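You operate a simulated robot arm through the tools that you are given. There is no shell and no other tool. Be economical: measure what you need, move in short steps, check, and stop when the job is done.

You run a simulated robot arm. Do the job below in one go: nothing can be reset, and whatever is moved stays where it is left.

JOB
Swap the full bobbin on the winder spindle for the empty one.
Fine: stand the full bobbin on the clear end. Set down upright: full selvedge bobbin.

It is judged by the outcome, as a careful person would: the job done as asked, and still so three seconds after it is handed in. It fails if anything else is knocked over, pushed out of place, dropped, spilled or broken.

ROBOT AND FRAMES
A 7-joint arm with a two-finger parallel gripper, fixed in place. Base frame: the origin is at the foot of the arm, x ahead of it, y to its left, z up; the work surface is at about z = 850. Lengths are in mm, angles in rad, forces in N, time in s.
With the tool pointing down near the work surface it reaches from about 240 to 680 mm from the base axis. Its first joint turns from -1.152 to 1.152 rad. Payload 2.4 kg.
Tool frame: the origin (TCP) lies between the finger pads and is the grasp point; the fingertips stand 30 mm ahead of it; z points along the fingers, y is the line along which they close. The gripper opens to 94 mm. The fingers are 28 mm wide and 10 mm thick; the gripper's body (50 by 96 mm) begins 55 mm behind the TCP.
Orientation is told as [roll, pitch, yaw] about the base's x, y, z axes, in that order, counted from this pose: with the fingers straight down and closing along the base's y, the tool's x points along the base's -x, its y along +y and its z along -z.

CONTROLS
- The arm moves only by the tool apply_moves. Its argument "increments" is one flat list of numbers, 7 for each row, row after row: the closure, from 0 (fully open) to 1 (shut), then the shift along the base's x, y, z in mm, then the turn, a rotation vector about the base's x, y, z in rad. In form: [jaw, x, y, z, wx, wy, wz, jaw, x, y, z, wx, wy, wz, ...]. A call has 1 to 8 rows; each row shifts and turns the commanded pose from where the row before left it. A row lasts 0.2 s, in which the tool goes at most 50 mm and 0.15 rad; a call with a longer step from one row to the next is refused whole, and so is a gripper value outside its range. A pose out of reach is approached as far as the arm can. The call stops where the force on the tool passes 70 N (or 10 N more than at its start, if that is more) or the arm is blocked; 0.2 s more then pass. The fingers move at their own pace (about 153 mm/s each) and stop on an object; they squeeze with about 21 N. The grip force told is the motor's: it shows also when the fingers shut on nothing. Time passes only in rows, and 0.2 s behind the last, so rows that do not move let the fingers close. The reply holds the time, the measured pose of the TCP, the force on the tool along the base axes, the opening and the grip force, in the units named above and with some noise, with the torque about the TCP (base axes, N m) and any sound that the robot's microphone picked up, and new pictures: "pictures" is both (left out), scene, wrist or none.
- Cameras (640 x 400 px; columns grow to the right, rows downward): "scene" is fixed at [36.7, 471.9, 1443.6]; the picture's right is [-0.77, -0.64, 0.00], its down [-0.37, 0.45, -0.81] and it looks along [0.52, -0.63, -0.58] (base axes); focal length 370 px, centre (320, 200). "wrist" rides on the gripper at [76, 14, -103] in the tool frame; the picture's right is [-0.18, 0.98, 0.00], its down [-0.75, -0.14, -0.64] and it looks along [-0.63, -0.12, 0.77] (tool axes); focal length 243 px, centre (320, 200). There is no depth. A picture from a camera that has moved, and an enlarged one, comes with that camera's place and axes in the base frame and with its lens.
- close_up(camera, box): a new picture of the part [left, top, right, bottom] of that camera's present view, enlarged. The clock stands still meanwhile.
- close_job(): hands the job in; it is judged then, once.

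Work in short steps. Places have to be worked out from the pictures, the camera data and where the tool is seen: move nearer, look again, correct. Check each grasp and each placing, and mend what went wrong. You have 120 turns and 200 pictures in all, those below and enlarged ones among them. Open the gripper and draw the arm clear of the work before you hand the job in, unless the task says otherwise; then end with one line.

The tools are called after "Request:" as a command line: name --argument value ..., lists and objects as JSON in quotes. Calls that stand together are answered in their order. apply_moves: Moves the arm, as the interface text tells. Its arguments: {"type":"object","properties":{"increments":{"type":"array"},"pictures":{"type":"string","enum":["both","scene","wrist","none"]}},"required":["increments"]} The other tools are called the same way: close_up (camera, box) takes an enlarged picture of a part of a camera's view; close_job () hands the job in.

At the start:

```text
clock: 0.0
ee_pos: [415.1, -85.7, 1166.9]
tool_rot: [-0.001, -0.002, 0.001]
contact_force: [0.0, -0.1, -0.5]
torque: [0.0, -0.01, -0.02]
finger_gap: 94.0
grasp_force: 0.0
```

scene: 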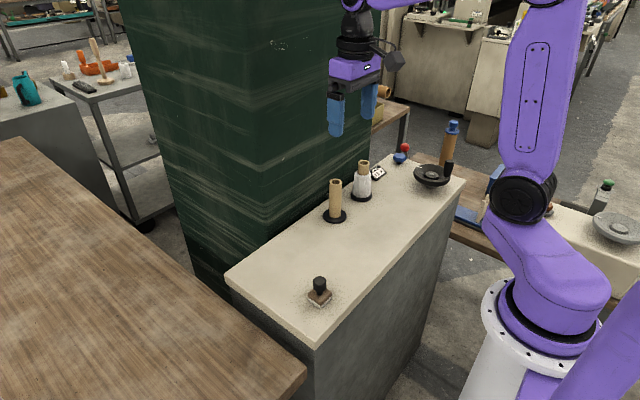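
wrist: 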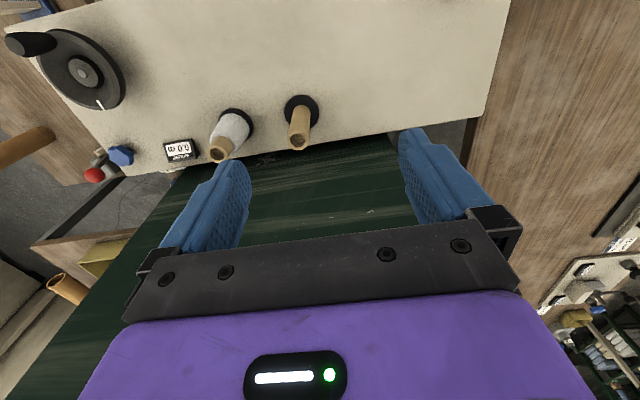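

I'll start by looking closely at the work area in both views.

Request:
close_up --camera "scene" --box '[300, 130, 480, 240]'

Request:
close_up --camera "wrist" --box '[0, 0, 350, 200]'

Request:
close_up --camera "scene" --box '[220, 170, 380, 350]'

```text
3.56 times, centred on (390, 185) of scene
camera zoom: at [36.7, 471.9, 1443.6], right [-0.77, -0.64, 0.0], down [-0.37, 0.45, -0.81], along [0.52, -0.63, -0.58], focal length 1315 px, centre (71, 253)
```

zoom: 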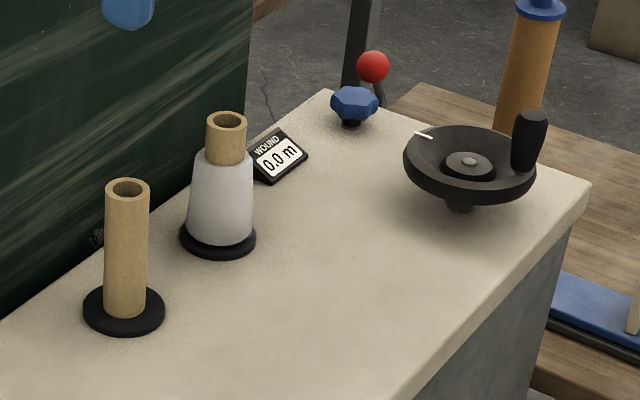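

```text
1.83 times, centred on (175, 100) of wrist
camera zoom: at [339.2, -71.0, 1267.6], right [0.18, 0.98, 0.0], down [0.75, -0.14, 0.64], along [0.63, -0.12, -0.77], focal length 444 px, centre (585, 383)
```

zoom: 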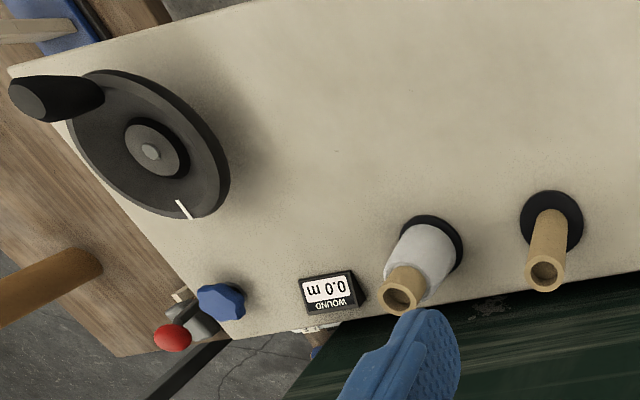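

```text
2.22 times, centred on (300, 260) of scene
camera zoom: at [36.7, 471.9, 1443.6], right [-0.77, -0.64, 0.0], down [-0.37, 0.45, -0.81], along [0.52, -0.63, -0.58], focal length 822 px, centre (364, 67)
```

zoom: 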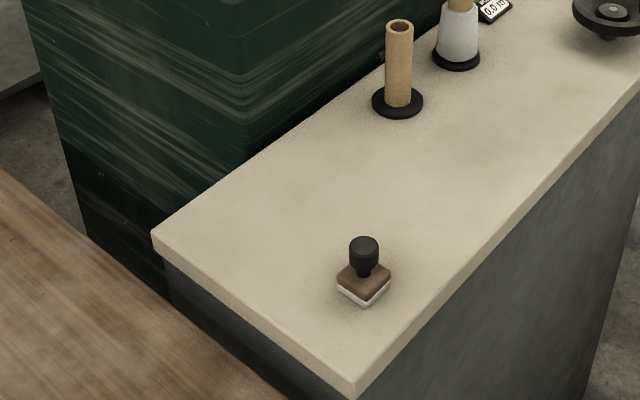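

The full bobbin stands at about (490,-265), the empty one at about (488,-138), and the clear end is around (430,80), with a stamp at (348,94). I'll move above the full bobbin at a safe height to refine these.

Request:
apply_moves --increments '[0, 0, -45, 0, 0, 0, 0, 0, 0, -45, 0, 0, 0, 0, 0, 10, -45, -5, 0, 0, 0, 0, 15, -40, -20, 0, 0, 0, 0, 0, 0, -20, 0, 0, 0]'

```text
clock: 1.2
ee_pos: [440.4, -259.5, 1118.4]
tool_rot: [-0.001, 0.001, 0.004]
contact_force: [0.4, -0.6, 0.0]
torque: [-0.03, 0.03, -0.02]
finger_gap: 93.8
grasp_force: 0.1
camera wrist: at [362.6, -245.8, 1221.9], right [0.18, 0.98, 0.0], down [0.75, -0.14, 0.64], along [0.63, -0.12, -0.77], focal length 243 px, centre (320, 200)
```

scene: 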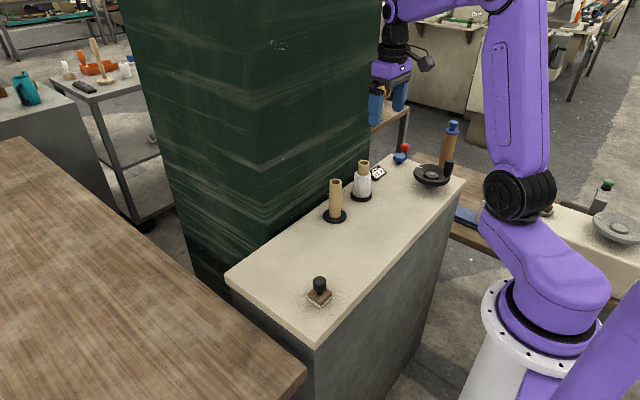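
wrist: 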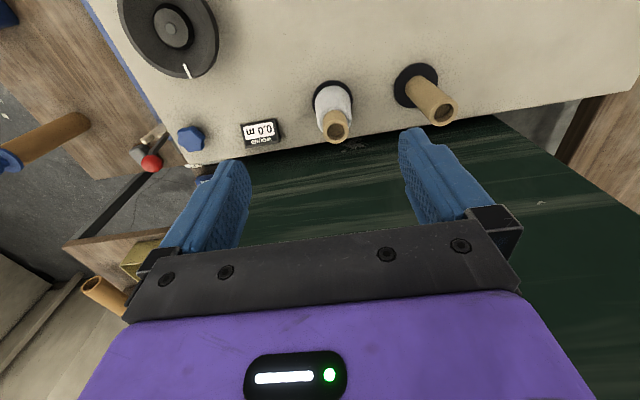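

Closer look from here for precise measurement.

Request:
close_up --camera "wrist" --box '[280, 50, 480, 175]'

Request:
close_up --camera "wrist" --box '[100, 60, 300, 185]'

```text
3.20 times, centred on (380, 112) of wrist
camera zoom: at [362.6, -245.8, 1221.9], right [0.18, 0.98, 0.0], down [0.75, -0.14, 0.64], along [0.63, -0.12, -0.77], focal length 776 px, centre (128, 480)
```

zoom: 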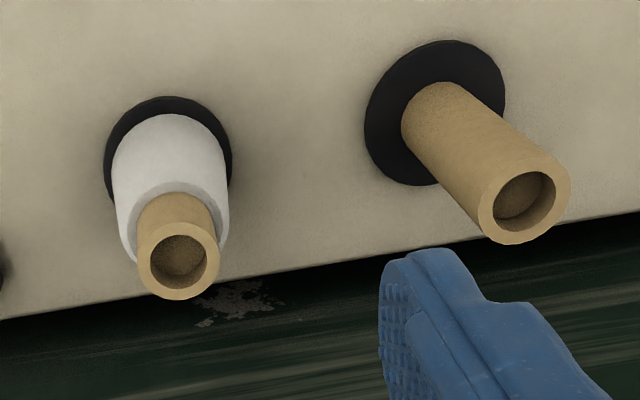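

```text
3.20 times, centred on (200, 122) of wrist
camera zoom: at [362.6, -245.8, 1221.9], right [0.18, 0.98, 0.0], down [0.75, -0.14, 0.64], along [0.63, -0.12, -0.77], focal length 776 px, centre (704, 448)
```

zoom: 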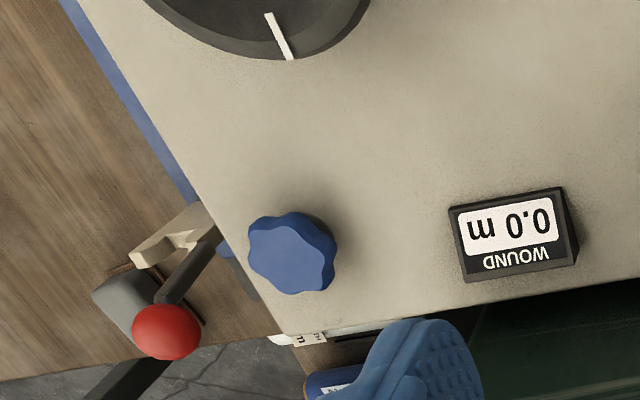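

There is a lever with a red ball and a label at the winder's end. I'll check whether it's a spindle lock.

Request:
close_up --camera "wrist" --box '[125, 115, 225, 177]'

Request:
close_up --camera "scene" --box '[360, 125, 470, 195]'

```text
6.40 times, centred on (175, 146) of wrist
camera zoom: at [362.6, -245.8, 1221.9], right [0.18, 0.98, 0.0], down [0.75, -0.14, 0.64], along [0.63, -0.12, -0.77], focal length 1553 px, centre (1248, 546)
```

zoom: 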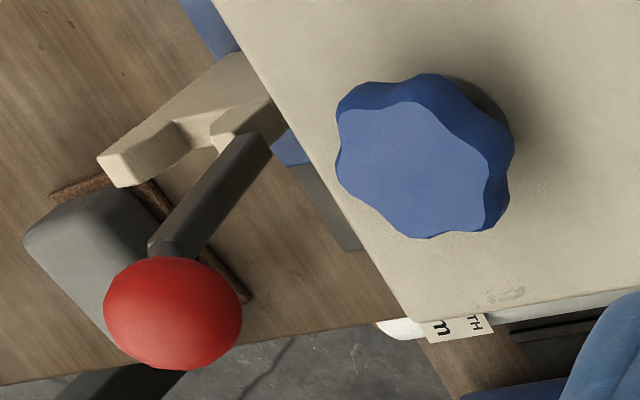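

```text
5.71 times, centred on (415, 160) of scene
camera zoom: at [36.7, 471.9, 1443.6], right [-0.77, -0.64, 0.0], down [-0.37, 0.45, -0.81], along [0.52, -0.63, -0.58], focal length 2113 px, centre (-223, 429)
```

zoom: 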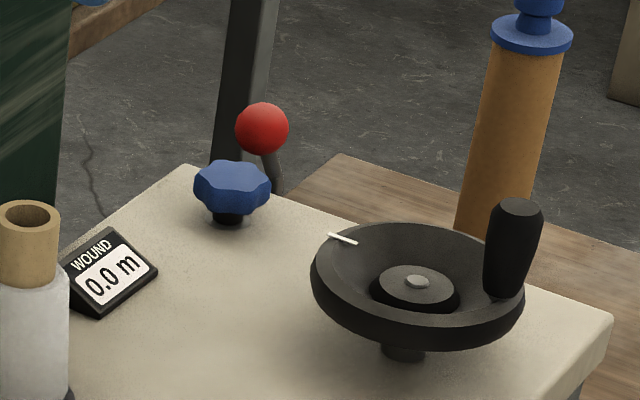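

The lever looks unrelated or at least separate. Estimates are now: full (481,-251) with its top at about 965, empty (481,-133). I'll move over the full bobbin, staying just above it, and check.

Request:
apply_moves --increments '[0, 20, 4, -30, 0, 0, 0, 0, 20, 4, -30, 0, 0, 0, 0, 0, 0, -40, 0, 0, 0, 0, 0, 0, 0, 0, 0, 0]'

```text
clock: 2.2
ee_pos: [481.8, -252.9, 1019.6]
tool_rot: [-0.001, 0.0, 0.001]
contact_force: [0.7, 0.1, -1.0]
torque: [-0.02, -0.04, 0.0]
finger_gap: 93.8
grasp_force: 0.2
camera wrist: at [404.9, -237.5, 1120.8], right [0.18, 0.98, 0.0], down [0.75, -0.14, 0.64], along [0.63, -0.12, -0.77], focal length 243 px, centre (320, 200)
```

scene: 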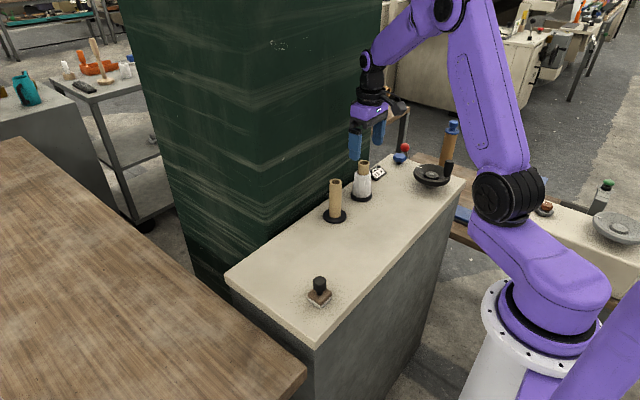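
wrist: 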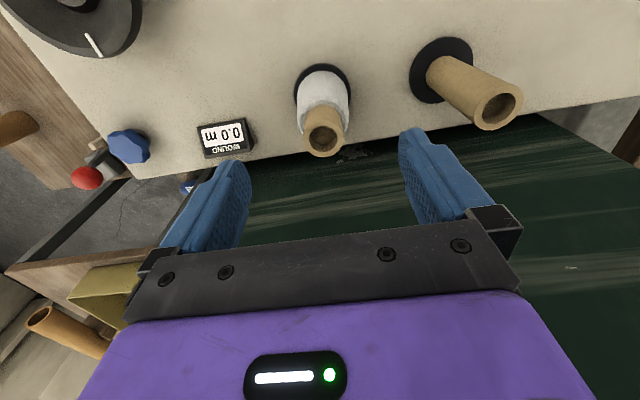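

Aligned within about 3 mm. I'll go down so the fingertips straddle the bare tube above the yarn.

Request:
apply_moves --increments '[0, -1, 3, -30, 0, 0, 0, 0, 0, 0, -28, 0, 0, 0, 0, 0, 0, 0, 0, 0, 0]'

Request:
close_up --camera "scene" --box '[310, 120, 430, 210]'

```text
clock: 3.0
ee_pos: [480.9, -249.9, 961.2]
tool_rot: [0.001, 0.001, 0.0]
contact_force: [0.2, 0.3, 0.1]
torque: [0.01, 0.0, -0.02]
finger_gap: 94.3
grasp_force: 0.1
camera wrist: at [402.9, -235.0, 1064.4], right [0.18, 0.98, 0.0], down [0.75, -0.14, 0.64], along [0.63, -0.12, -0.77], focal length 243 px, centre (320, 200)
```

scene: 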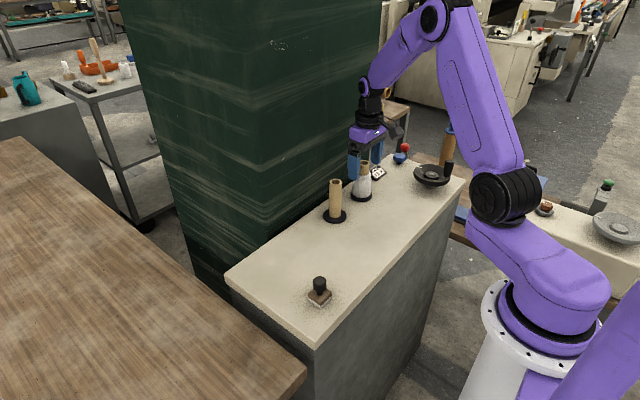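
wrist: 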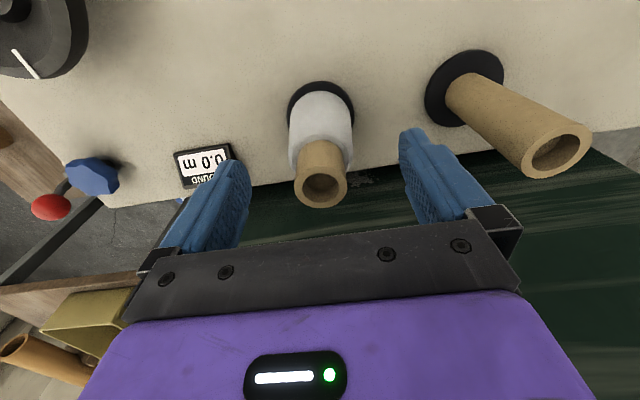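

```text
4.44 times, centred on (370, 165) of scene
camera zoom: at [36.7, 471.9, 1443.6], right [-0.77, -0.64, 0.0], down [-0.37, 0.45, -0.81], along [0.52, -0.63, -0.58], focal length 1644 px, centre (98, 356)
```

zoom: 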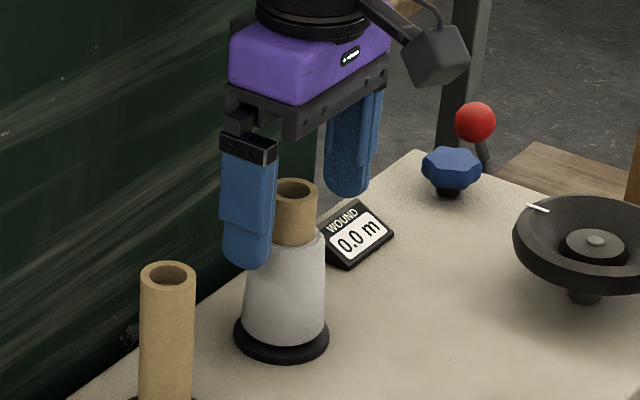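

The tube is centred and its top is level with the TCP. I'll close on it.

Request:
apply_moves --increments '[0.5, 0, 0, 0, 0, 0, 0, 1, 0, 0, 0, 0, 0, 0, 1, 0, 0, 0, 0, 0, 0, 1, 0, 0, 0, 0, 0, 0]' --pictures "wrist"

Request:
close_up --camera "scene" --box '[310, 120, 430, 210]'

```text
clock: 4.0
ee_pos: [478.6, -250.2, 962.0]
tool_rot: [0.001, 0.0, 0.001]
contact_force: [1.0, -2.5, -1.5]
torque: [-0.12, 0.04, -0.01]
finger_gap: 29.2
grasp_force: 21.5
camera wrist: at [402.8, -235.5, 1064.6], right [0.18, 0.98, 0.0], down [0.75, -0.14, 0.64], along [0.63, -0.12, -0.77], focal length 243 px, centre (320, 200)
```

wrist: 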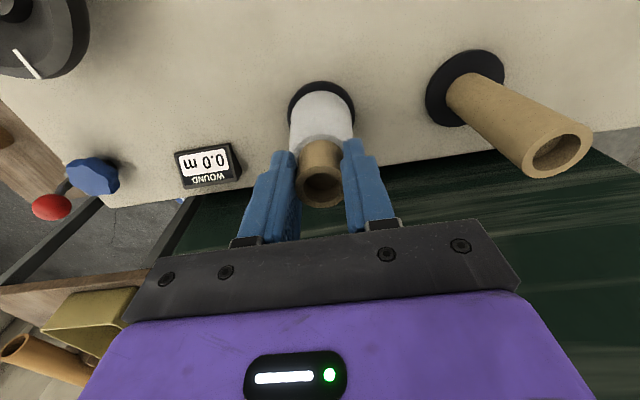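

```text
4.44 times, centred on (370, 165) of scene
camera zoom: at [36.8, 471.8, 1443.7], right [-0.77, -0.64, 0.0], down [-0.37, 0.45, -0.81], along [0.52, -0.63, -0.58], focal length 1644 px, centre (98, 356)
```

zoom: 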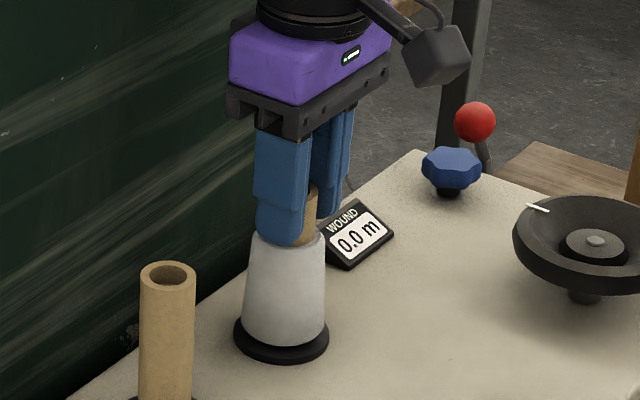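

The grip on the tube is firm at 29 mm. I'll lift gently by small steps to see whether it comes free.

Request:
apply_moves --increments '[1, 0, 0, 4, 0, 0, 0, 1, 0, 0, 6, 0, 0, 0, 1, 0, 0, 10, 0, 0, 0]' --pictures "wrist"

Request:
close_up --camera "scene" --box '[310, 120, 430, 210]'

```text
clock: 4.8
ee_pos: [480.6, -249.8, 983.1]
tool_rot: [0.0, 0.001, 0.0]
contact_force: [0.8, -0.4, -1.5]
torque: [0.02, -0.02, 0.03]
finger_gap: 28.8
grasp_force: 21.2
camera wrist: at [403.4, -234.8, 1084.9], right [0.18, 0.98, 0.0], down [0.75, -0.14, 0.64], along [0.63, -0.12, -0.77], focal length 243 px, centre (320, 200)
```

wrist: 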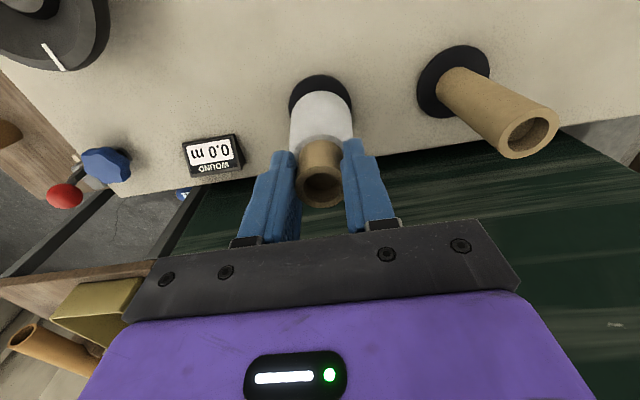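

```text
4.44 times, centred on (370, 165) of scene
camera zoom: at [36.7, 471.9, 1443.6], right [-0.77, -0.64, 0.0], down [-0.37, 0.45, -0.81], along [0.52, -0.63, -0.58], focal length 1644 px, centre (98, 356)
```

zoom: 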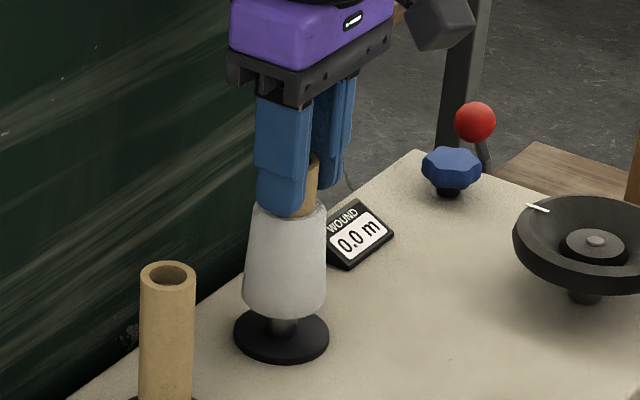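

It comes free, with the spindle pin showing below. I'll keep lifting straight up until it clears the pin.

Request:
apply_moves --increments '[1, 0, 0, 20, 0, 0, 0, 1, 0, 0, 25, 0, 0, 0, 1, 0, 0, 25, 0, 0, 0, 1, 0, 0, 25, 0, 0, 0, 1, 0, 0, 20, 0, 0, 0]' --pictures "wrist"

Request:
close_up --camera "scene" --box '[310, 80, 450, 210]'

```text
clock: 6.0
ee_pos: [479.2, -250.4, 1097.5]
tool_rot: [0.001, 0.001, 0.0]
contact_force: [0.7, -0.3, -0.9]
torque: [-0.01, 0.03, -0.01]
finger_gap: 29.0
grasp_force: 21.0
camera wrist: at [402.2, -236.0, 1199.5], right [0.18, 0.98, 0.0], down [0.75, -0.14, 0.64], along [0.63, -0.12, -0.77], focal length 243 px, centre (320, 200)
```

wrist: 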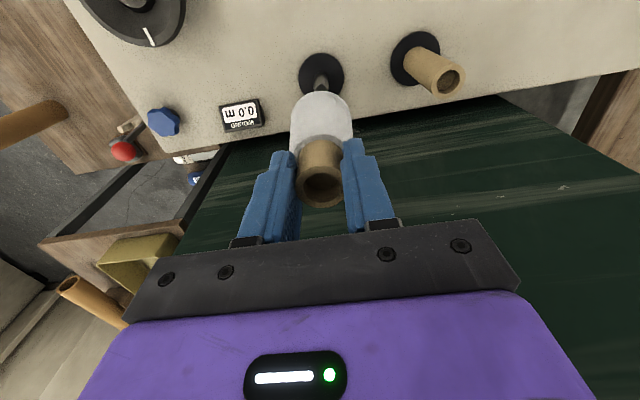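

```text
3.08 times, centred on (380, 145) of scene
camera zoom: at [36.7, 471.9, 1443.6], right [-0.77, -0.64, 0.0], down [-0.37, 0.45, -0.81], along [0.52, -0.63, -0.58], focal length 1138 px, centre (135, 369)
```

zoom: 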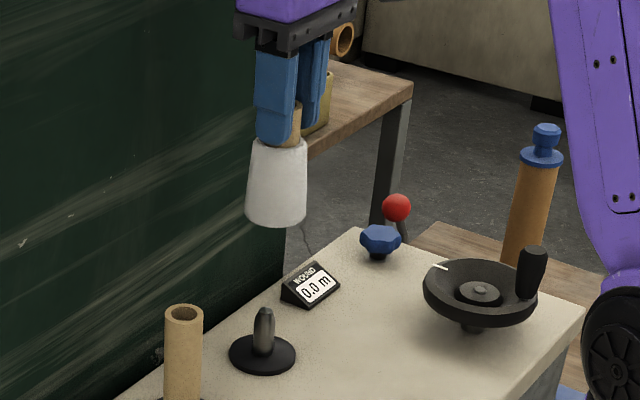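

It's fully clear of the short spindle pin. I'll carry it at this height along x≈425 to the clear end at about (425,75).

Request:
apply_moves --increments '[1, -28, 0, 10, 0, 0, 0, 1, -27, 35, 0, 0, 0, 0, 1, 0, 48, 0, 0, 0, 0, 1, 0, 48, 0, 0, 0, 0, 1, 0, 48, 0, 0, 0, 0, 1, 0, 48, 0, 0, 0, 0, 1, 0, 48, 0, 0, 0, 0, 1, 0, 45, 0, 0, 0, 0]' --pictures "both"

```text
clock: 7.8
ee_pos: [425.7, 70.6, 1108.7]
tool_rot: [0.001, -0.001, 0.001]
contact_force: [0.0, -0.4, -1.1]
torque: [0.04, 0.01, 0.01]
finger_gap: 29.0
grasp_force: 21.2
camera wrist: at [348.7, 84.3, 1211.7], right [0.18, 0.98, 0.0], down [0.75, -0.14, 0.64], along [0.63, -0.12, -0.77], focal length 243 px, centre (320, 200)
```

scene: 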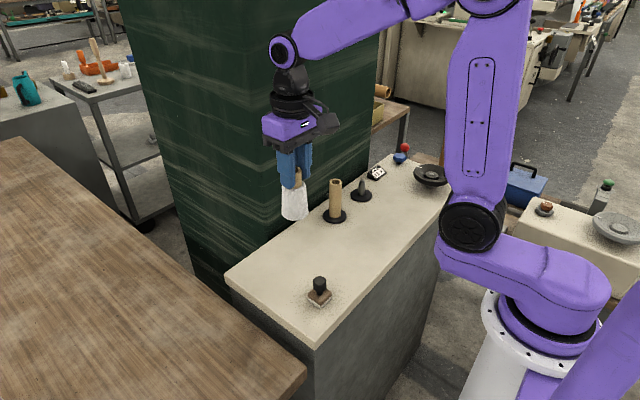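
wrist: 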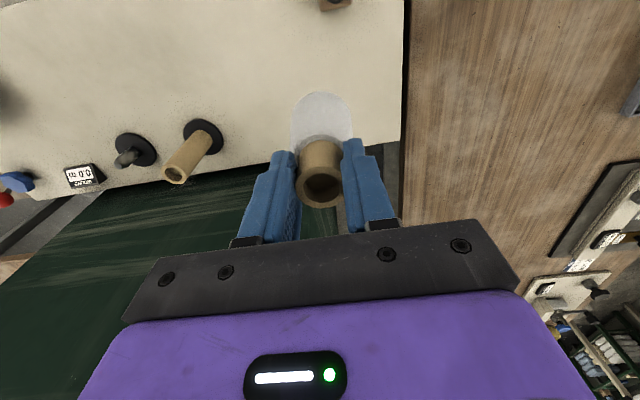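

Well over open table: the end edge is at y≈175 and the stamp is far enough away. I'll lower to just above the surface.

Request:
apply_moves --increments '[1, 0, 0, -45, 0, 0, 0, 1, 0, 0, -45, 0, 0, 0, 1, 0, 0, -35, 0, 0, 0, 1, 0, 0, -15, 0, 0, 0, 1, 0, 0, -7, 0, 0, 0]' --pictures "wrist"

Request:
close_up --camera "scene" --box '[230, 170, 370, 310]'

```text
clock: 9.0
ee_pos: [425.9, 70.8, 962.0]
tool_rot: [-0.001, 0.0, 0.002]
contact_force: [0.5, -0.2, -1.8]
torque: [-0.03, 0.04, 0.01]
finger_gap: 29.2
grasp_force: 21.5
camera wrist: at [348.2, 85.4, 1063.0], right [0.18, 0.98, 0.0], down [0.75, -0.14, 0.64], along [0.63, -0.12, -0.77], focal length 243 px, centre (320, 200)
```

wrist: 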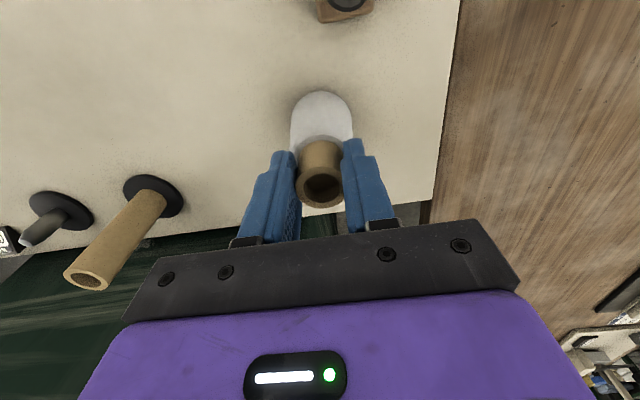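

```text
2.86 times, centred on (300, 240) of scene
camera zoom: at [36.7, 471.9, 1443.6], right [-0.77, -0.64, 0.0], down [-0.37, 0.45, -0.81], along [0.52, -0.63, -0.58], focal length 1057 px, centre (377, 86)
```

zoom: 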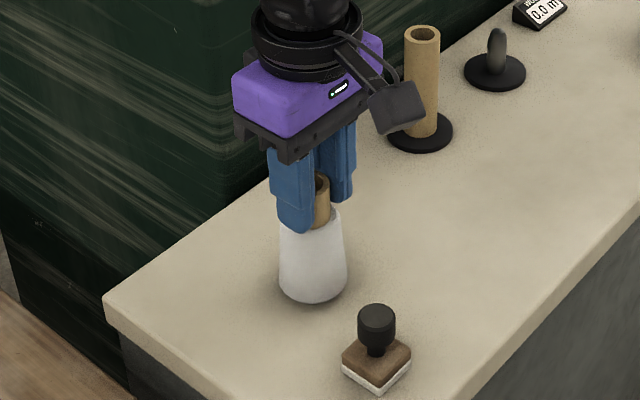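

Just above the surface. I'll step down finely and watch the force.

Request:
apply_moves --increments '[1, 0, 0, -3, 0, 0, 0, 1, 0, 0, -2, 0, 0, 0]' --pictures "none"

```text
clock: 9.6
ee_pos: [423.8, 71.1, 956.7]
tool_rot: [-0.001, -0.004, -0.001]
contact_force: [-4.7, -0.2, 18.9]
torque: [-0.06, 0.2, -0.06]
finger_gap: 28.9
grasp_force: 21.0
```

Contact made (19 N). I'll ease up 1 mm and check.

Request:
apply_moves --increments '[1, 0, 0, 1, 0, 0, 0, 1, 0, 0, 0, 0, 0, 0]' --pictures "none"

Request:
close_up --camera "scene" --box '[260, 210, 350, 300]'

```text
clock: 10.2
ee_pos: [424.8, 70.1, 956.4]
tool_rot: [0.001, 0.001, -0.001]
contact_force: [-0.1, 0.1, 2.8]
torque: [0.01, -0.08, 0.01]
finger_gap: 29.2
grasp_force: 21.2
```

```text
4.44 times, centred on (305, 255) of scene
camera zoom: at [36.6, 471.9, 1443.6], right [-0.77, -0.64, 0.0], down [-0.37, 0.45, -0.81], along [0.52, -0.63, -0.58], focal length 1644 px, centre (387, -44)
```

zoom: 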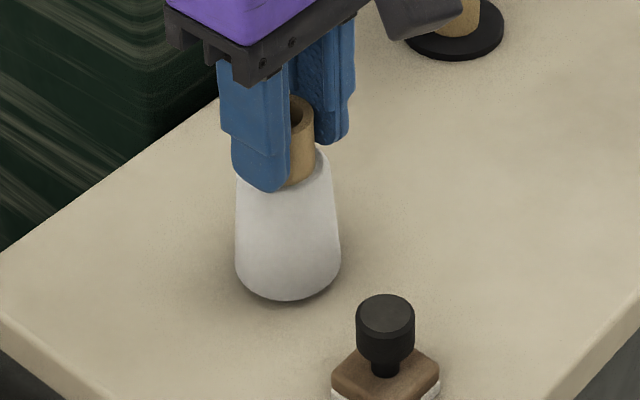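

It is standing level on the table. I'll release in steps and then rise.

Request:
apply_moves --increments '[0.55, 0, 0, 0, 0, 0, 0, 0.2, 0, 0, 0, 0, 0, 0, 0, 0, 0, 0, 0, 0, 0, 0, 0, 0, 20, 0, 0, 0, 0, 0, 0, 45, 0, 0, 0, 0, 0, 0, 45, 0, 0, 0]' --pictures "both"

```text
clock: 11.6
ee_pos: [427.2, 71.0, 1068.0]
tool_rot: [0.0, 0.001, 0.001]
contact_force: [0.0, 0.5, -0.4]
torque: [0.01, 0.0, 0.0]
finger_gap: 94.1
grasp_force: 0.1
camera wrist: at [349.5, 85.0, 1170.1], right [0.18, 0.98, 0.0], down [0.75, -0.14, 0.64], along [0.63, -0.12, -0.77], focal length 243 px, centre (320, 200)
```

scene: 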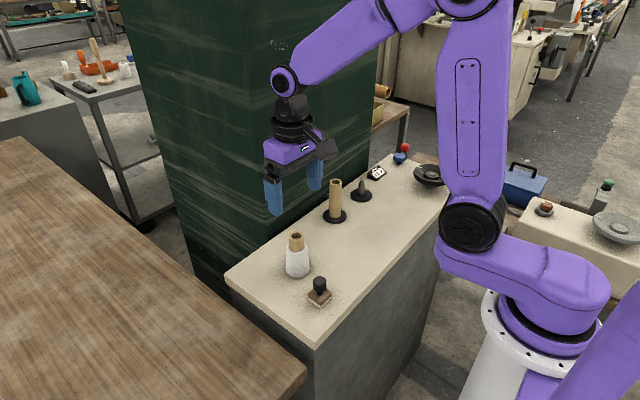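
wrist: 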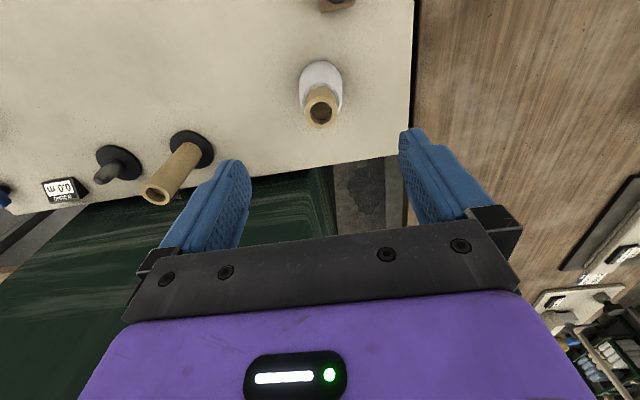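

The full bobbin stands upright. Next I'll move above the empty one at (481,-133).

Request:
apply_moves --increments '[0, 0, -48, 0, 0, 0, 0, 0, 0, -48, 0, 0, 0, 0, 0, 20, -40, 0, 0, 0, 0, 0, 20, -40, 0, 0, 0, 0, 0, 15, -28, -20, 0, 0, 0, 0, 0, 0, -20, 0, 0, 0, 0, 0, 0, 0, 0, 0, 0]' --pictures "wrist"

Request:
close_up --camera "wrist" --box '[180, 60, 420, 210]'

```text
clock: 13.2
ee_pos: [479.5, -134.0, 1027.0]
tool_rot: [-0.001, 0.001, 0.001]
contact_force: [0.4, -0.5, 0.1]
torque: [0.02, 0.03, -0.02]
finger_gap: 94.0
grasp_force: 0.0
camera wrist: at [402.8, -120.0, 1129.2], right [0.18, 0.98, 0.0], down [0.75, -0.14, 0.64], along [0.63, -0.12, -0.77], focal length 243 px, centre (320, 200)
```

wrist: 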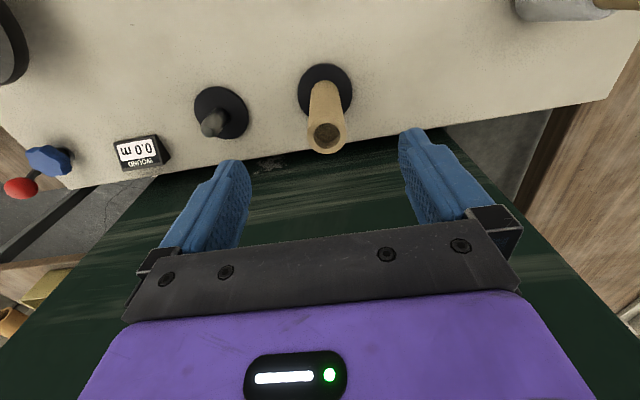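

```text
2.67 times, centred on (300, 135) of wrist
camera zoom: at [402.8, -120.0, 1129.2], right [0.18, 0.98, 0.0], down [0.75, -0.14, 0.64], along [0.63, -0.12, -0.77], focal length 647 px, centre (373, 373)
```

zoom: 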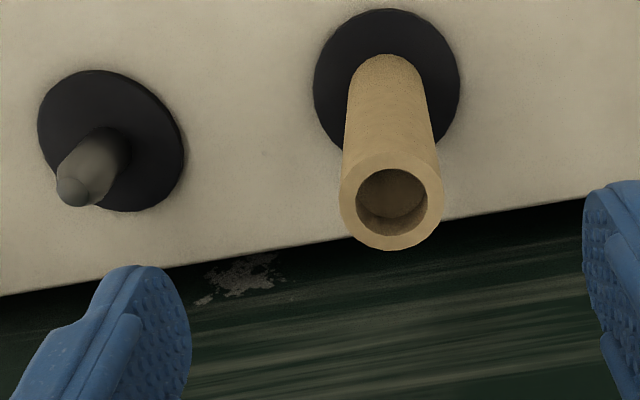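

The empty tube's axis is about 4 mm toward +y. I'll correct that and go down with more finger overlap, since there is no yarn on it.

Request:
apply_moves --increments '[0, 0, 4, -30, 0, 0, 0, 0, 0, 0, -36, 0, 0, 0, 0, 0, 0, 0, 0, 0, 0]' --pictures "wrist"

Request:
close_up --camera "wrist" --box '[240, 100, 400, 220]'

```text
clock: 14.0
ee_pos: [478.8, -131.2, 961.0]
tool_rot: [0.0, 0.0, -0.001]
contact_force: [0.6, 0.4, 0.3]
torque: [0.01, 0.02, 0.0]
finger_gap: 93.8
grasp_force: 0.1
camera wrist: at [401.7, -116.1, 1063.5], right [0.18, 0.98, 0.0], down [0.75, -0.14, 0.64], along [0.63, -0.12, -0.77], focal length 243 px, centre (320, 200)
```

wrist: 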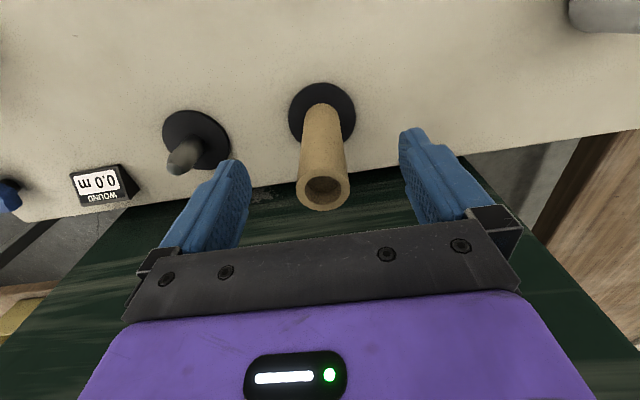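

```text
3.33 times, centred on (320, 160) of wrist
camera zoom: at [401.7, -116.1, 1063.5], right [0.18, 0.98, 0.0], down [0.75, -0.14, 0.64], along [0.63, -0.12, -0.77], focal length 809 px, centre (320, 333)
```

zoom: 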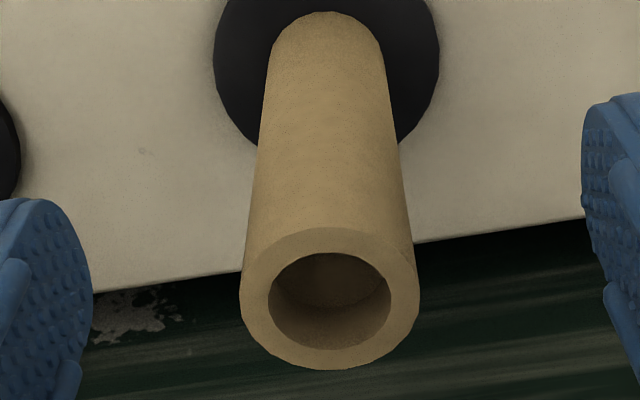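

Nearly centred. I'll trim +1.5 x and +1 y, lower 16 mm, and close.

Request:
apply_moves --increments '[0, 1.5, 1, -16, 0, 0, 0, 0, 0, 0, 0, 0, 0, 0, 0.5, 0, 0, 0, 0, 0, 0, 1, 0, 0, 0, 0, 0, 0, 1, 0, 0, 0, 0, 0, 0, 1, 0, 0, 0, 0, 0, 0]' --pictures "wrist"

```text
clock: 15.4
ee_pos: [480.2, -130.0, 945.5]
tool_rot: [0.001, 0.0, 0.0]
contact_force: [-0.2, 0.1, 0.0]
torque: [-0.01, 0.04, 0.0]
finger_gap: 29.8
grasp_force: 20.7
camera wrist: at [403.4, -114.4, 1048.0], right [0.18, 0.98, 0.0], down [0.75, -0.14, 0.64], along [0.63, -0.12, -0.77], focal length 243 px, centre (320, 200)
```

wrist: 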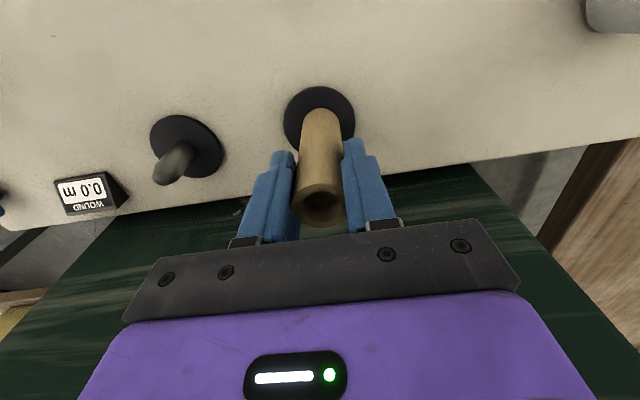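

Gripped symmetrically with no side load. I'll lift straight up, clear of its peg.

Request:
apply_moves --increments '[1, 0, 0, 5, 0, 0, 0, 1, 0, 0, 15, 0, 0, 0, 1, 0, 0, 25, 0, 0, 0, 1, 0, 0, 25, 0, 0, 0, 1, 0, 0, 20, 0, 0, 0, 1, 0, 0, 10, 0, 0, 0]' --pictures "wrist"

Request:
close_up --camera "scene" --box '[290, 100, 430, 240]'

```text
clock: 16.8
ee_pos: [481.3, -127.7, 1043.4]
tool_rot: [0.0, 0.0, 0.001]
contact_force: [0.1, 0.3, -0.3]
torque: [-0.01, -0.01, 0.02]
finger_gap: 29.4
grasp_force: 20.9
camera wrist: at [404.8, -113.4, 1146.7], right [0.18, 0.98, 0.0], down [0.75, -0.14, 0.64], along [0.63, -0.12, -0.77], focal length 243 px, centre (320, 200)
```

wrist: 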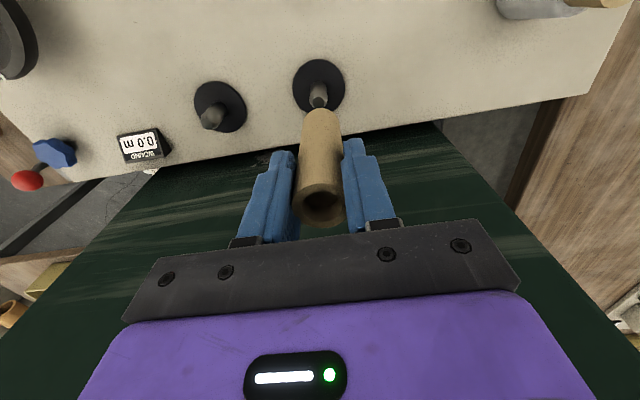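

```text
2.86 times, centred on (360, 170) of scene
camera zoom: at [36.7, 471.9, 1443.6], right [-0.77, -0.64, 0.0], down [-0.37, 0.45, -0.81], along [0.52, -0.63, -0.58], focal length 1057 px, centre (206, 286)
```

zoom: 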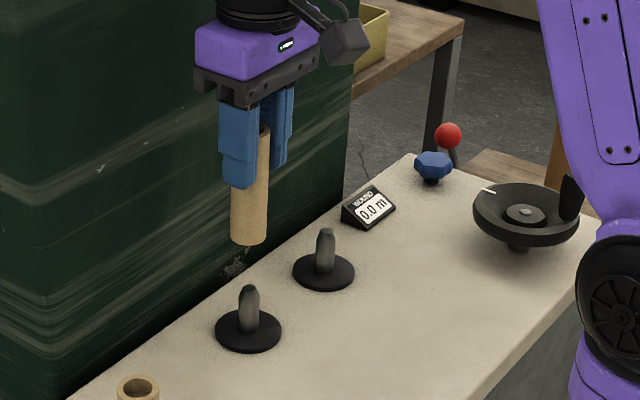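

Both pins look identical. I'll use the peg's image position under the tube as a reference, then move 121 mm over the spindle and compare.

Request:
close_up --camera "wrist" --box '[270, 50, 370, 120]'

Request:
apply_moves --increments '[1, 0, -41, 0, 0, 0, 0, 1, 0, -40, 0, 0, 0, 0, 1, 0, -40, 0, 0, 0, 0, 1, 0, 0, 0, 0, 0, 0, 1, 0, 0, 0, 0, 0, 0]' --pictures "wrist"

Request:
close_up --camera "wrist" --box '[270, 50, 370, 120]'

```text
5.71 times, centred on (320, 85) of wrist
camera zoom: at [404.8, -113.4, 1146.7], right [0.18, 0.98, 0.0], down [0.75, -0.14, 0.64], along [0.63, -0.12, -0.77], focal length 1386 px, centre (320, 857)
```

zoom: 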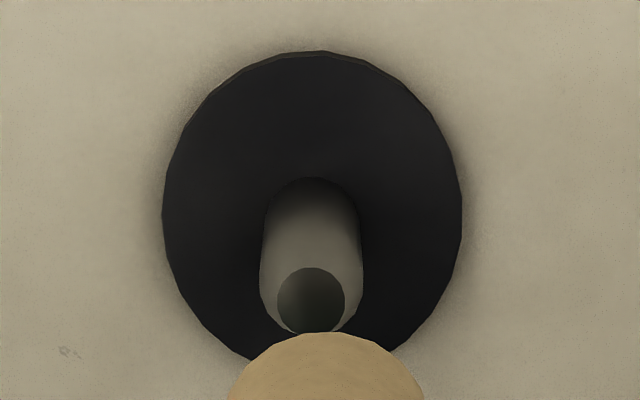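

```text
clock: 18.0
ee_pos: [482.9, -251.2, 1043.8]
tool_rot: [0.001, 0.001, -0.001]
contact_force: [0.2, -0.1, -1.2]
torque: [0.01, -0.01, -0.01]
finger_gap: 29.4
grasp_force: 21.6
camera wrist: at [405.7, -235.2, 1147.0], right [0.18, 0.98, 0.0], down [0.75, -0.14, 0.64], along [0.63, -0.12, -0.77], focal length 243 px, centre (320, 200)
```

wrist: 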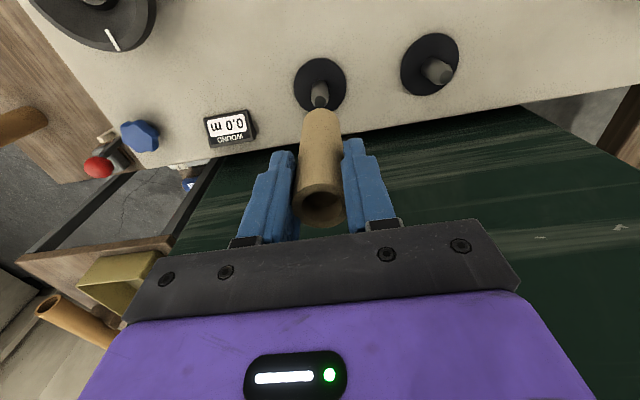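

```text
5.71 times, centred on (320, 85) of wrist
camera zoom: at [405.7, -235.2, 1147.0], right [0.18, 0.98, 0.0], down [0.75, -0.14, 0.64], along [0.63, -0.12, -0.77], focal length 1386 px, centre (320, 857)
```

zoom: 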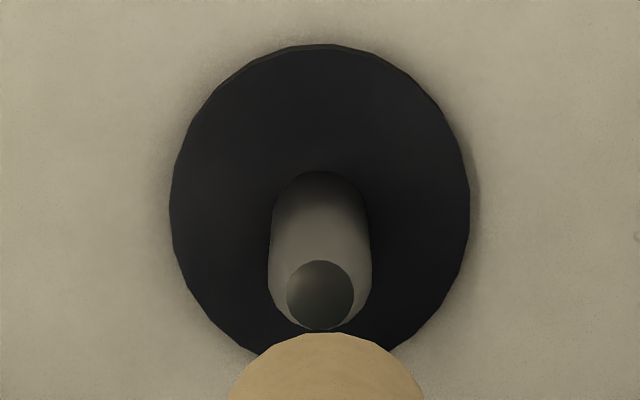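

The spindle is off the reference by about +1.8 mm y and −1.3 mm x. I'll correct and compare again.

Request:
apply_moves --increments '[1, -1.3, 1.8, 0, 0, 0, 0, 1, 0, 0, 0, 0, 0, 0]' --pictures "none"

Request:
close_up --camera "wrist" --box '[270, 50, 370, 120]'

```text
clock: 18.6
ee_pos: [481.2, -248.6, 1045.2]
tool_rot: [0.0, 0.001, -0.002]
contact_force: [-0.9, 0.7, 0.7]
torque: [0.0, -0.01, 0.03]
finger_gap: 29.5
grasp_force: 21.2
```

```text
5.71 times, centred on (320, 85) of wrist
camera zoom: at [404.3, -233.5, 1147.2], right [0.18, 0.98, 0.0], down [0.75, -0.14, 0.64], along [0.63, -0.12, -0.77], focal length 1386 px, centre (320, 857)
```

zoom: 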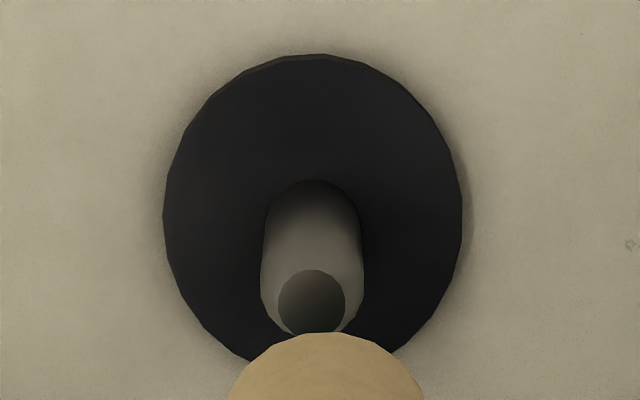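

Matches the reference within about 0.4 mm. I'll lower onto the pin, stopping short of the disc.

Request:
apply_moves --increments '[1, 0, 0, -25, 0, 0, 0, 1, 0, 0, -20, 0, 0, 0, 1, 0, 0, -10, 0, 0, 0, 1, 0, 0, -10, 0, 0, 0]' --pictures "wrist"

Request:
close_up --camera "scene" --box '[310, 110, 430, 220]'

```text
clock: 19.6
ee_pos: [480.8, -247.0, 978.9]
tool_rot: [-0.001, 0.0, 0.0]
contact_force: [-0.6, 0.4, -0.1]
torque: [0.0, -0.01, -0.04]
finger_gap: 29.6
grasp_force: 20.8
camera wrist: at [404.0, -233.1, 1081.2], right [0.18, 0.98, 0.0], down [0.75, -0.14, 0.64], along [0.63, -0.12, -0.77], focal length 243 px, centre (320, 200)
```

wrist: 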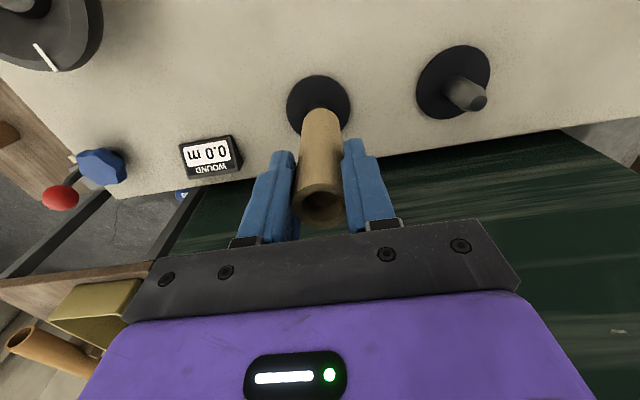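

```text
3.64 times, centred on (370, 165) of scene
camera zoom: at [36.7, 471.9, 1443.6], right [-0.77, -0.64, 0.0], down [-0.37, 0.45, -0.81], along [0.52, -0.63, -0.58], focal length 1345 px, centre (138, 327)
```

zoom: 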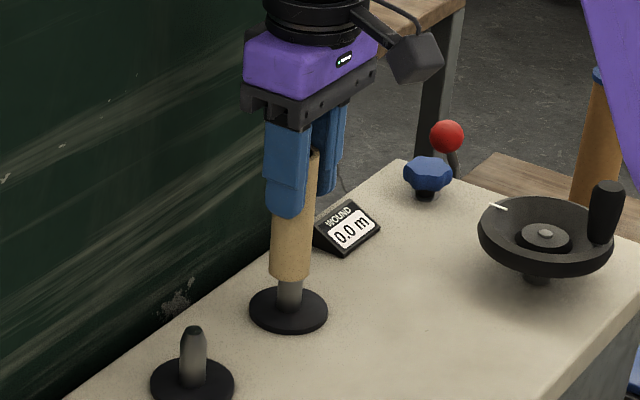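

The pin is inside the tube with no side force. I'll continue down to near the seat.

Request:
apply_moves --increments '[1, 0, 0, -15, 0, 0, 0, 1, 0, 0, -12, 0, 0, 0, 1, 0, 0, -4, 0, 0, 0]' --pictures "none"

Request:
close_up --camera "scene" --box '[330, 130, 400, 210]'

```text
clock: 20.4
ee_pos: [480.2, -248.0, 947.6]
tool_rot: [0.0, -0.002, 0.002]
contact_force: [0.4, -2.6, 0.4]
torque: [-0.21, -0.11, 0.02]
finger_gap: 29.2
grasp_force: 21.1
```

```text
5.00 times, centred on (365, 170) of scene
camera zoom: at [36.7, 471.8, 1443.6], right [-0.77, -0.64, 0.0], down [-0.37, 0.45, -0.81], along [0.52, -0.63, -0.58], focal length 1849 px, centre (95, 350)
```

zoom: 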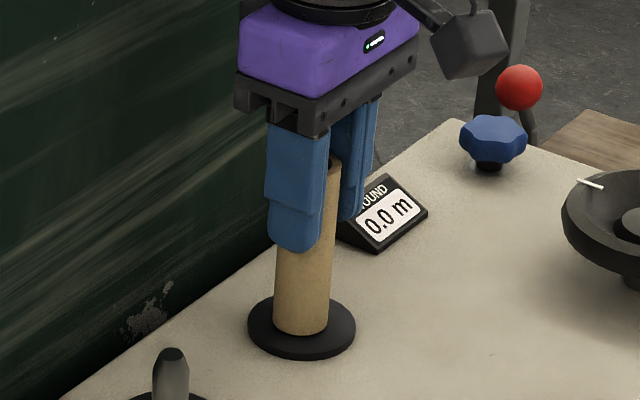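

A small −y force suggests the pin wants the tube about 1 mm toward −y. I'll trim and lower to the seat.

Request:
apply_moves --increments '[1, 0, -1.0, 0, 0, 0, 0, 1, 0, 0, -1.5, 0, 0, 0, 1, 0, 0, -1.5, 0, 0, 0]' --pictures "none"

Request:
close_up --camera "scene" --box '[330, 130, 400, 210]'

```text
clock: 21.2
ee_pos: [479.7, -249.0, 944.6]
tool_rot: [0.001, -0.001, 0.0]
contact_force: [-6.0, 5.9, 21.6]
torque: [0.37, -0.01, 0.01]
finger_gap: 29.5
grasp_force: 21.3
```

```text
5.00 times, centred on (365, 170) of scene
camera zoom: at [36.2, 472.2, 1443.5], right [-0.77, -0.64, 0.0], down [-0.37, 0.45, -0.81], along [0.52, -0.63, -0.58], focal length 1849 px, centre (95, 350)
```

zoom: 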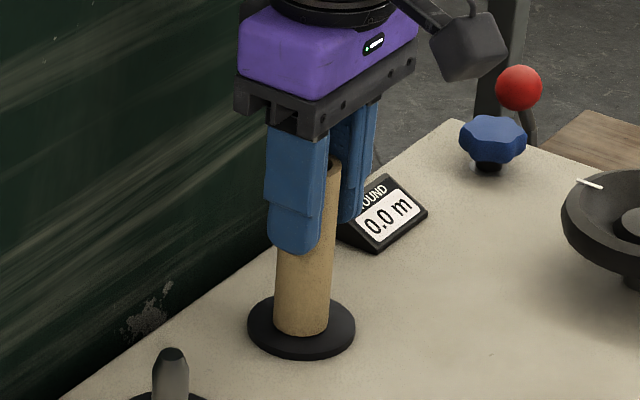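

Seated: 21 N up at z≈944.6, which matches the original seat height. I'll ease up 1 mm, release and rise.

Request:
apply_moves --increments '[1, 0, 0.4, 1, 0, 0, 0, 0.55, 0, 0, 0, 0, 0, 0, 0.2, 0, 0, 0, 0, 0, 0, 0, 0, 0, 0, 0, 0, 0, 0, 0, 0, 25, 0, 0, 0, 0, 0, 0, 45, 0, 0, 0, 0, 0, 0, 45, 0, 0, 0]' --pictures "wrist"

Request:
close_up --camera "scene" --box '[310, 120, 430, 240]'

```text
clock: 22.8
ee_pos: [480.7, -246.8, 1060.1]
tool_rot: [0.001, -0.001, 0.002]
contact_force: [0.6, -0.4, 0.2]
torque: [-0.02, 0.02, 0.0]
finger_gap: 94.1
grasp_force: 0.1
camera wrist: at [403.5, -233.2, 1162.8], right [0.18, 0.98, 0.0], down [0.75, -0.14, 0.64], along [0.63, -0.12, -0.77], focal length 243 px, centre (320, 200)
```

wrist: 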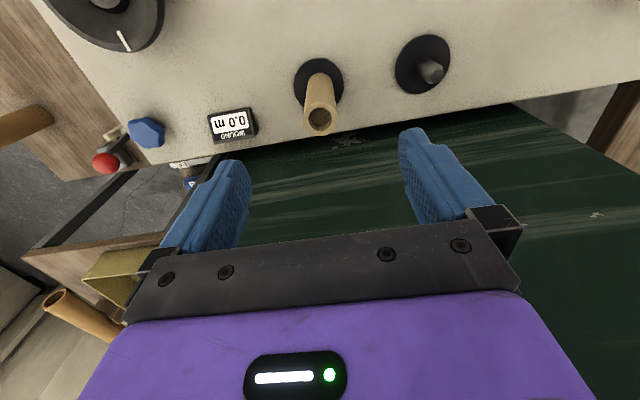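

```text
3.33 times, centred on (370, 180) of scene
camera zoom: at [36.7, 471.9, 1443.6], right [-0.77, -0.64, 0.0], down [-0.37, 0.45, -0.81], along [0.52, -0.63, -0.58], focal length 1233 px, centre (153, 267)
```

zoom: 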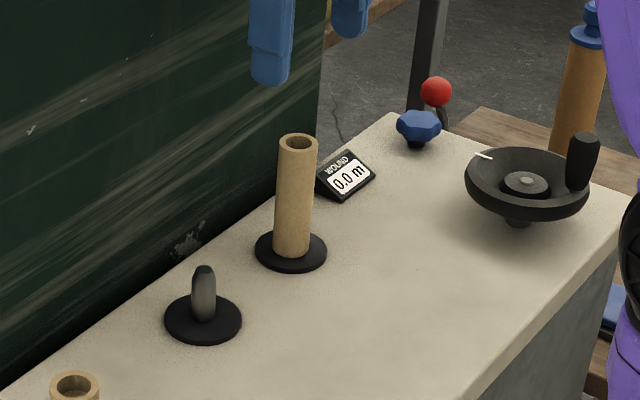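

The empty bobbin is seated upright on the spindle. I'll draw the arm clear and take a last look at everything.

Request:
apply_moves --increments '[0, -10, 0, 45, 0, 0, 0, 0, -30, 30, 40, 0, 0, 0, 0, -30, 40, 0, 0, 0, 0, 0, 0, 40, 0, 0, 0, 0, 0, 0, 0, 0, 0, 0, 0]' --pictures "both"

Request:
close_up --camera "scene" --box '[240, 200, 380, 330]'

```text
refused: row 2 steps farther than a row can; nothing moved
```

```text
3.08 times, centred on (310, 265) of scene
camera zoom: at [36.7, 471.9, 1443.6], right [-0.77, -0.64, 0.0], down [-0.37, 0.45, -0.81], along [0.52, -0.63, -0.58], focal length 1138 px, centre (351, 0)
```

zoom: 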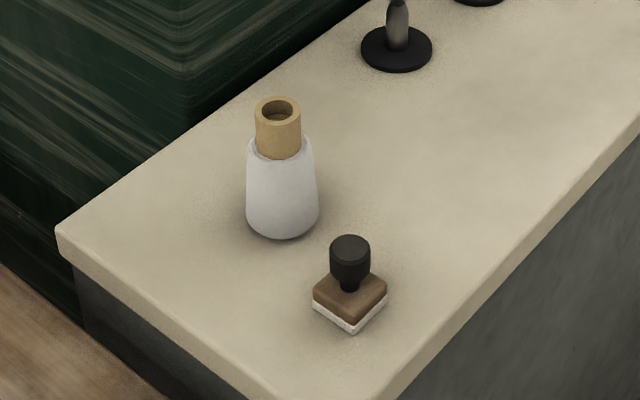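

The full bobbin is upright and steady. That retreat was refused for too long a step, so I'll redo it with shorter ones.

Request:
apply_moves --increments '[0, -10, 0, 40, 0, 0, 0, 0, -20, 20, 30, 0, 0, 0, 0, -30, 30, 10, 0, 0, 0, 0, 0, 0, 0, 0, 0, 0]' --pictures "scene"

```text
clock: 23.8
ee_pos: [419.6, -194.5, 1140.3]
tool_rot: [0.001, -0.001, 0.0]
contact_force: [0.5, -0.2, 1.2]
torque: [0.02, -0.01, -0.03]
finger_gap: 93.8
grasp_force: 0.1
```

scene: 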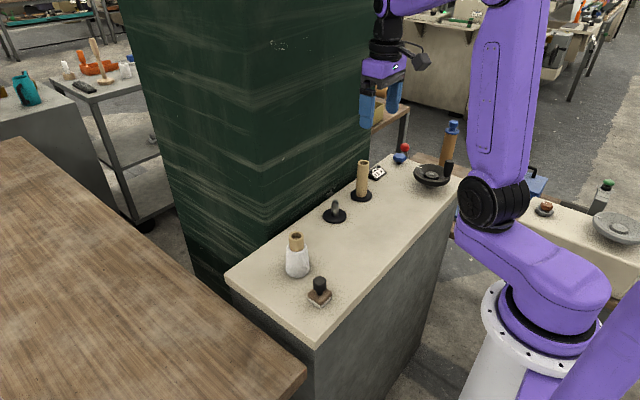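

Everything is in place, the gripper is open and the arm is clear, so I'm handing in.

Request:
close_job

```text
The job is handed in.
```

The empty bobbin is seated on the winder spindle, the full bobbin stands upright on the clear end, and nothing else on the winder was disturbed.
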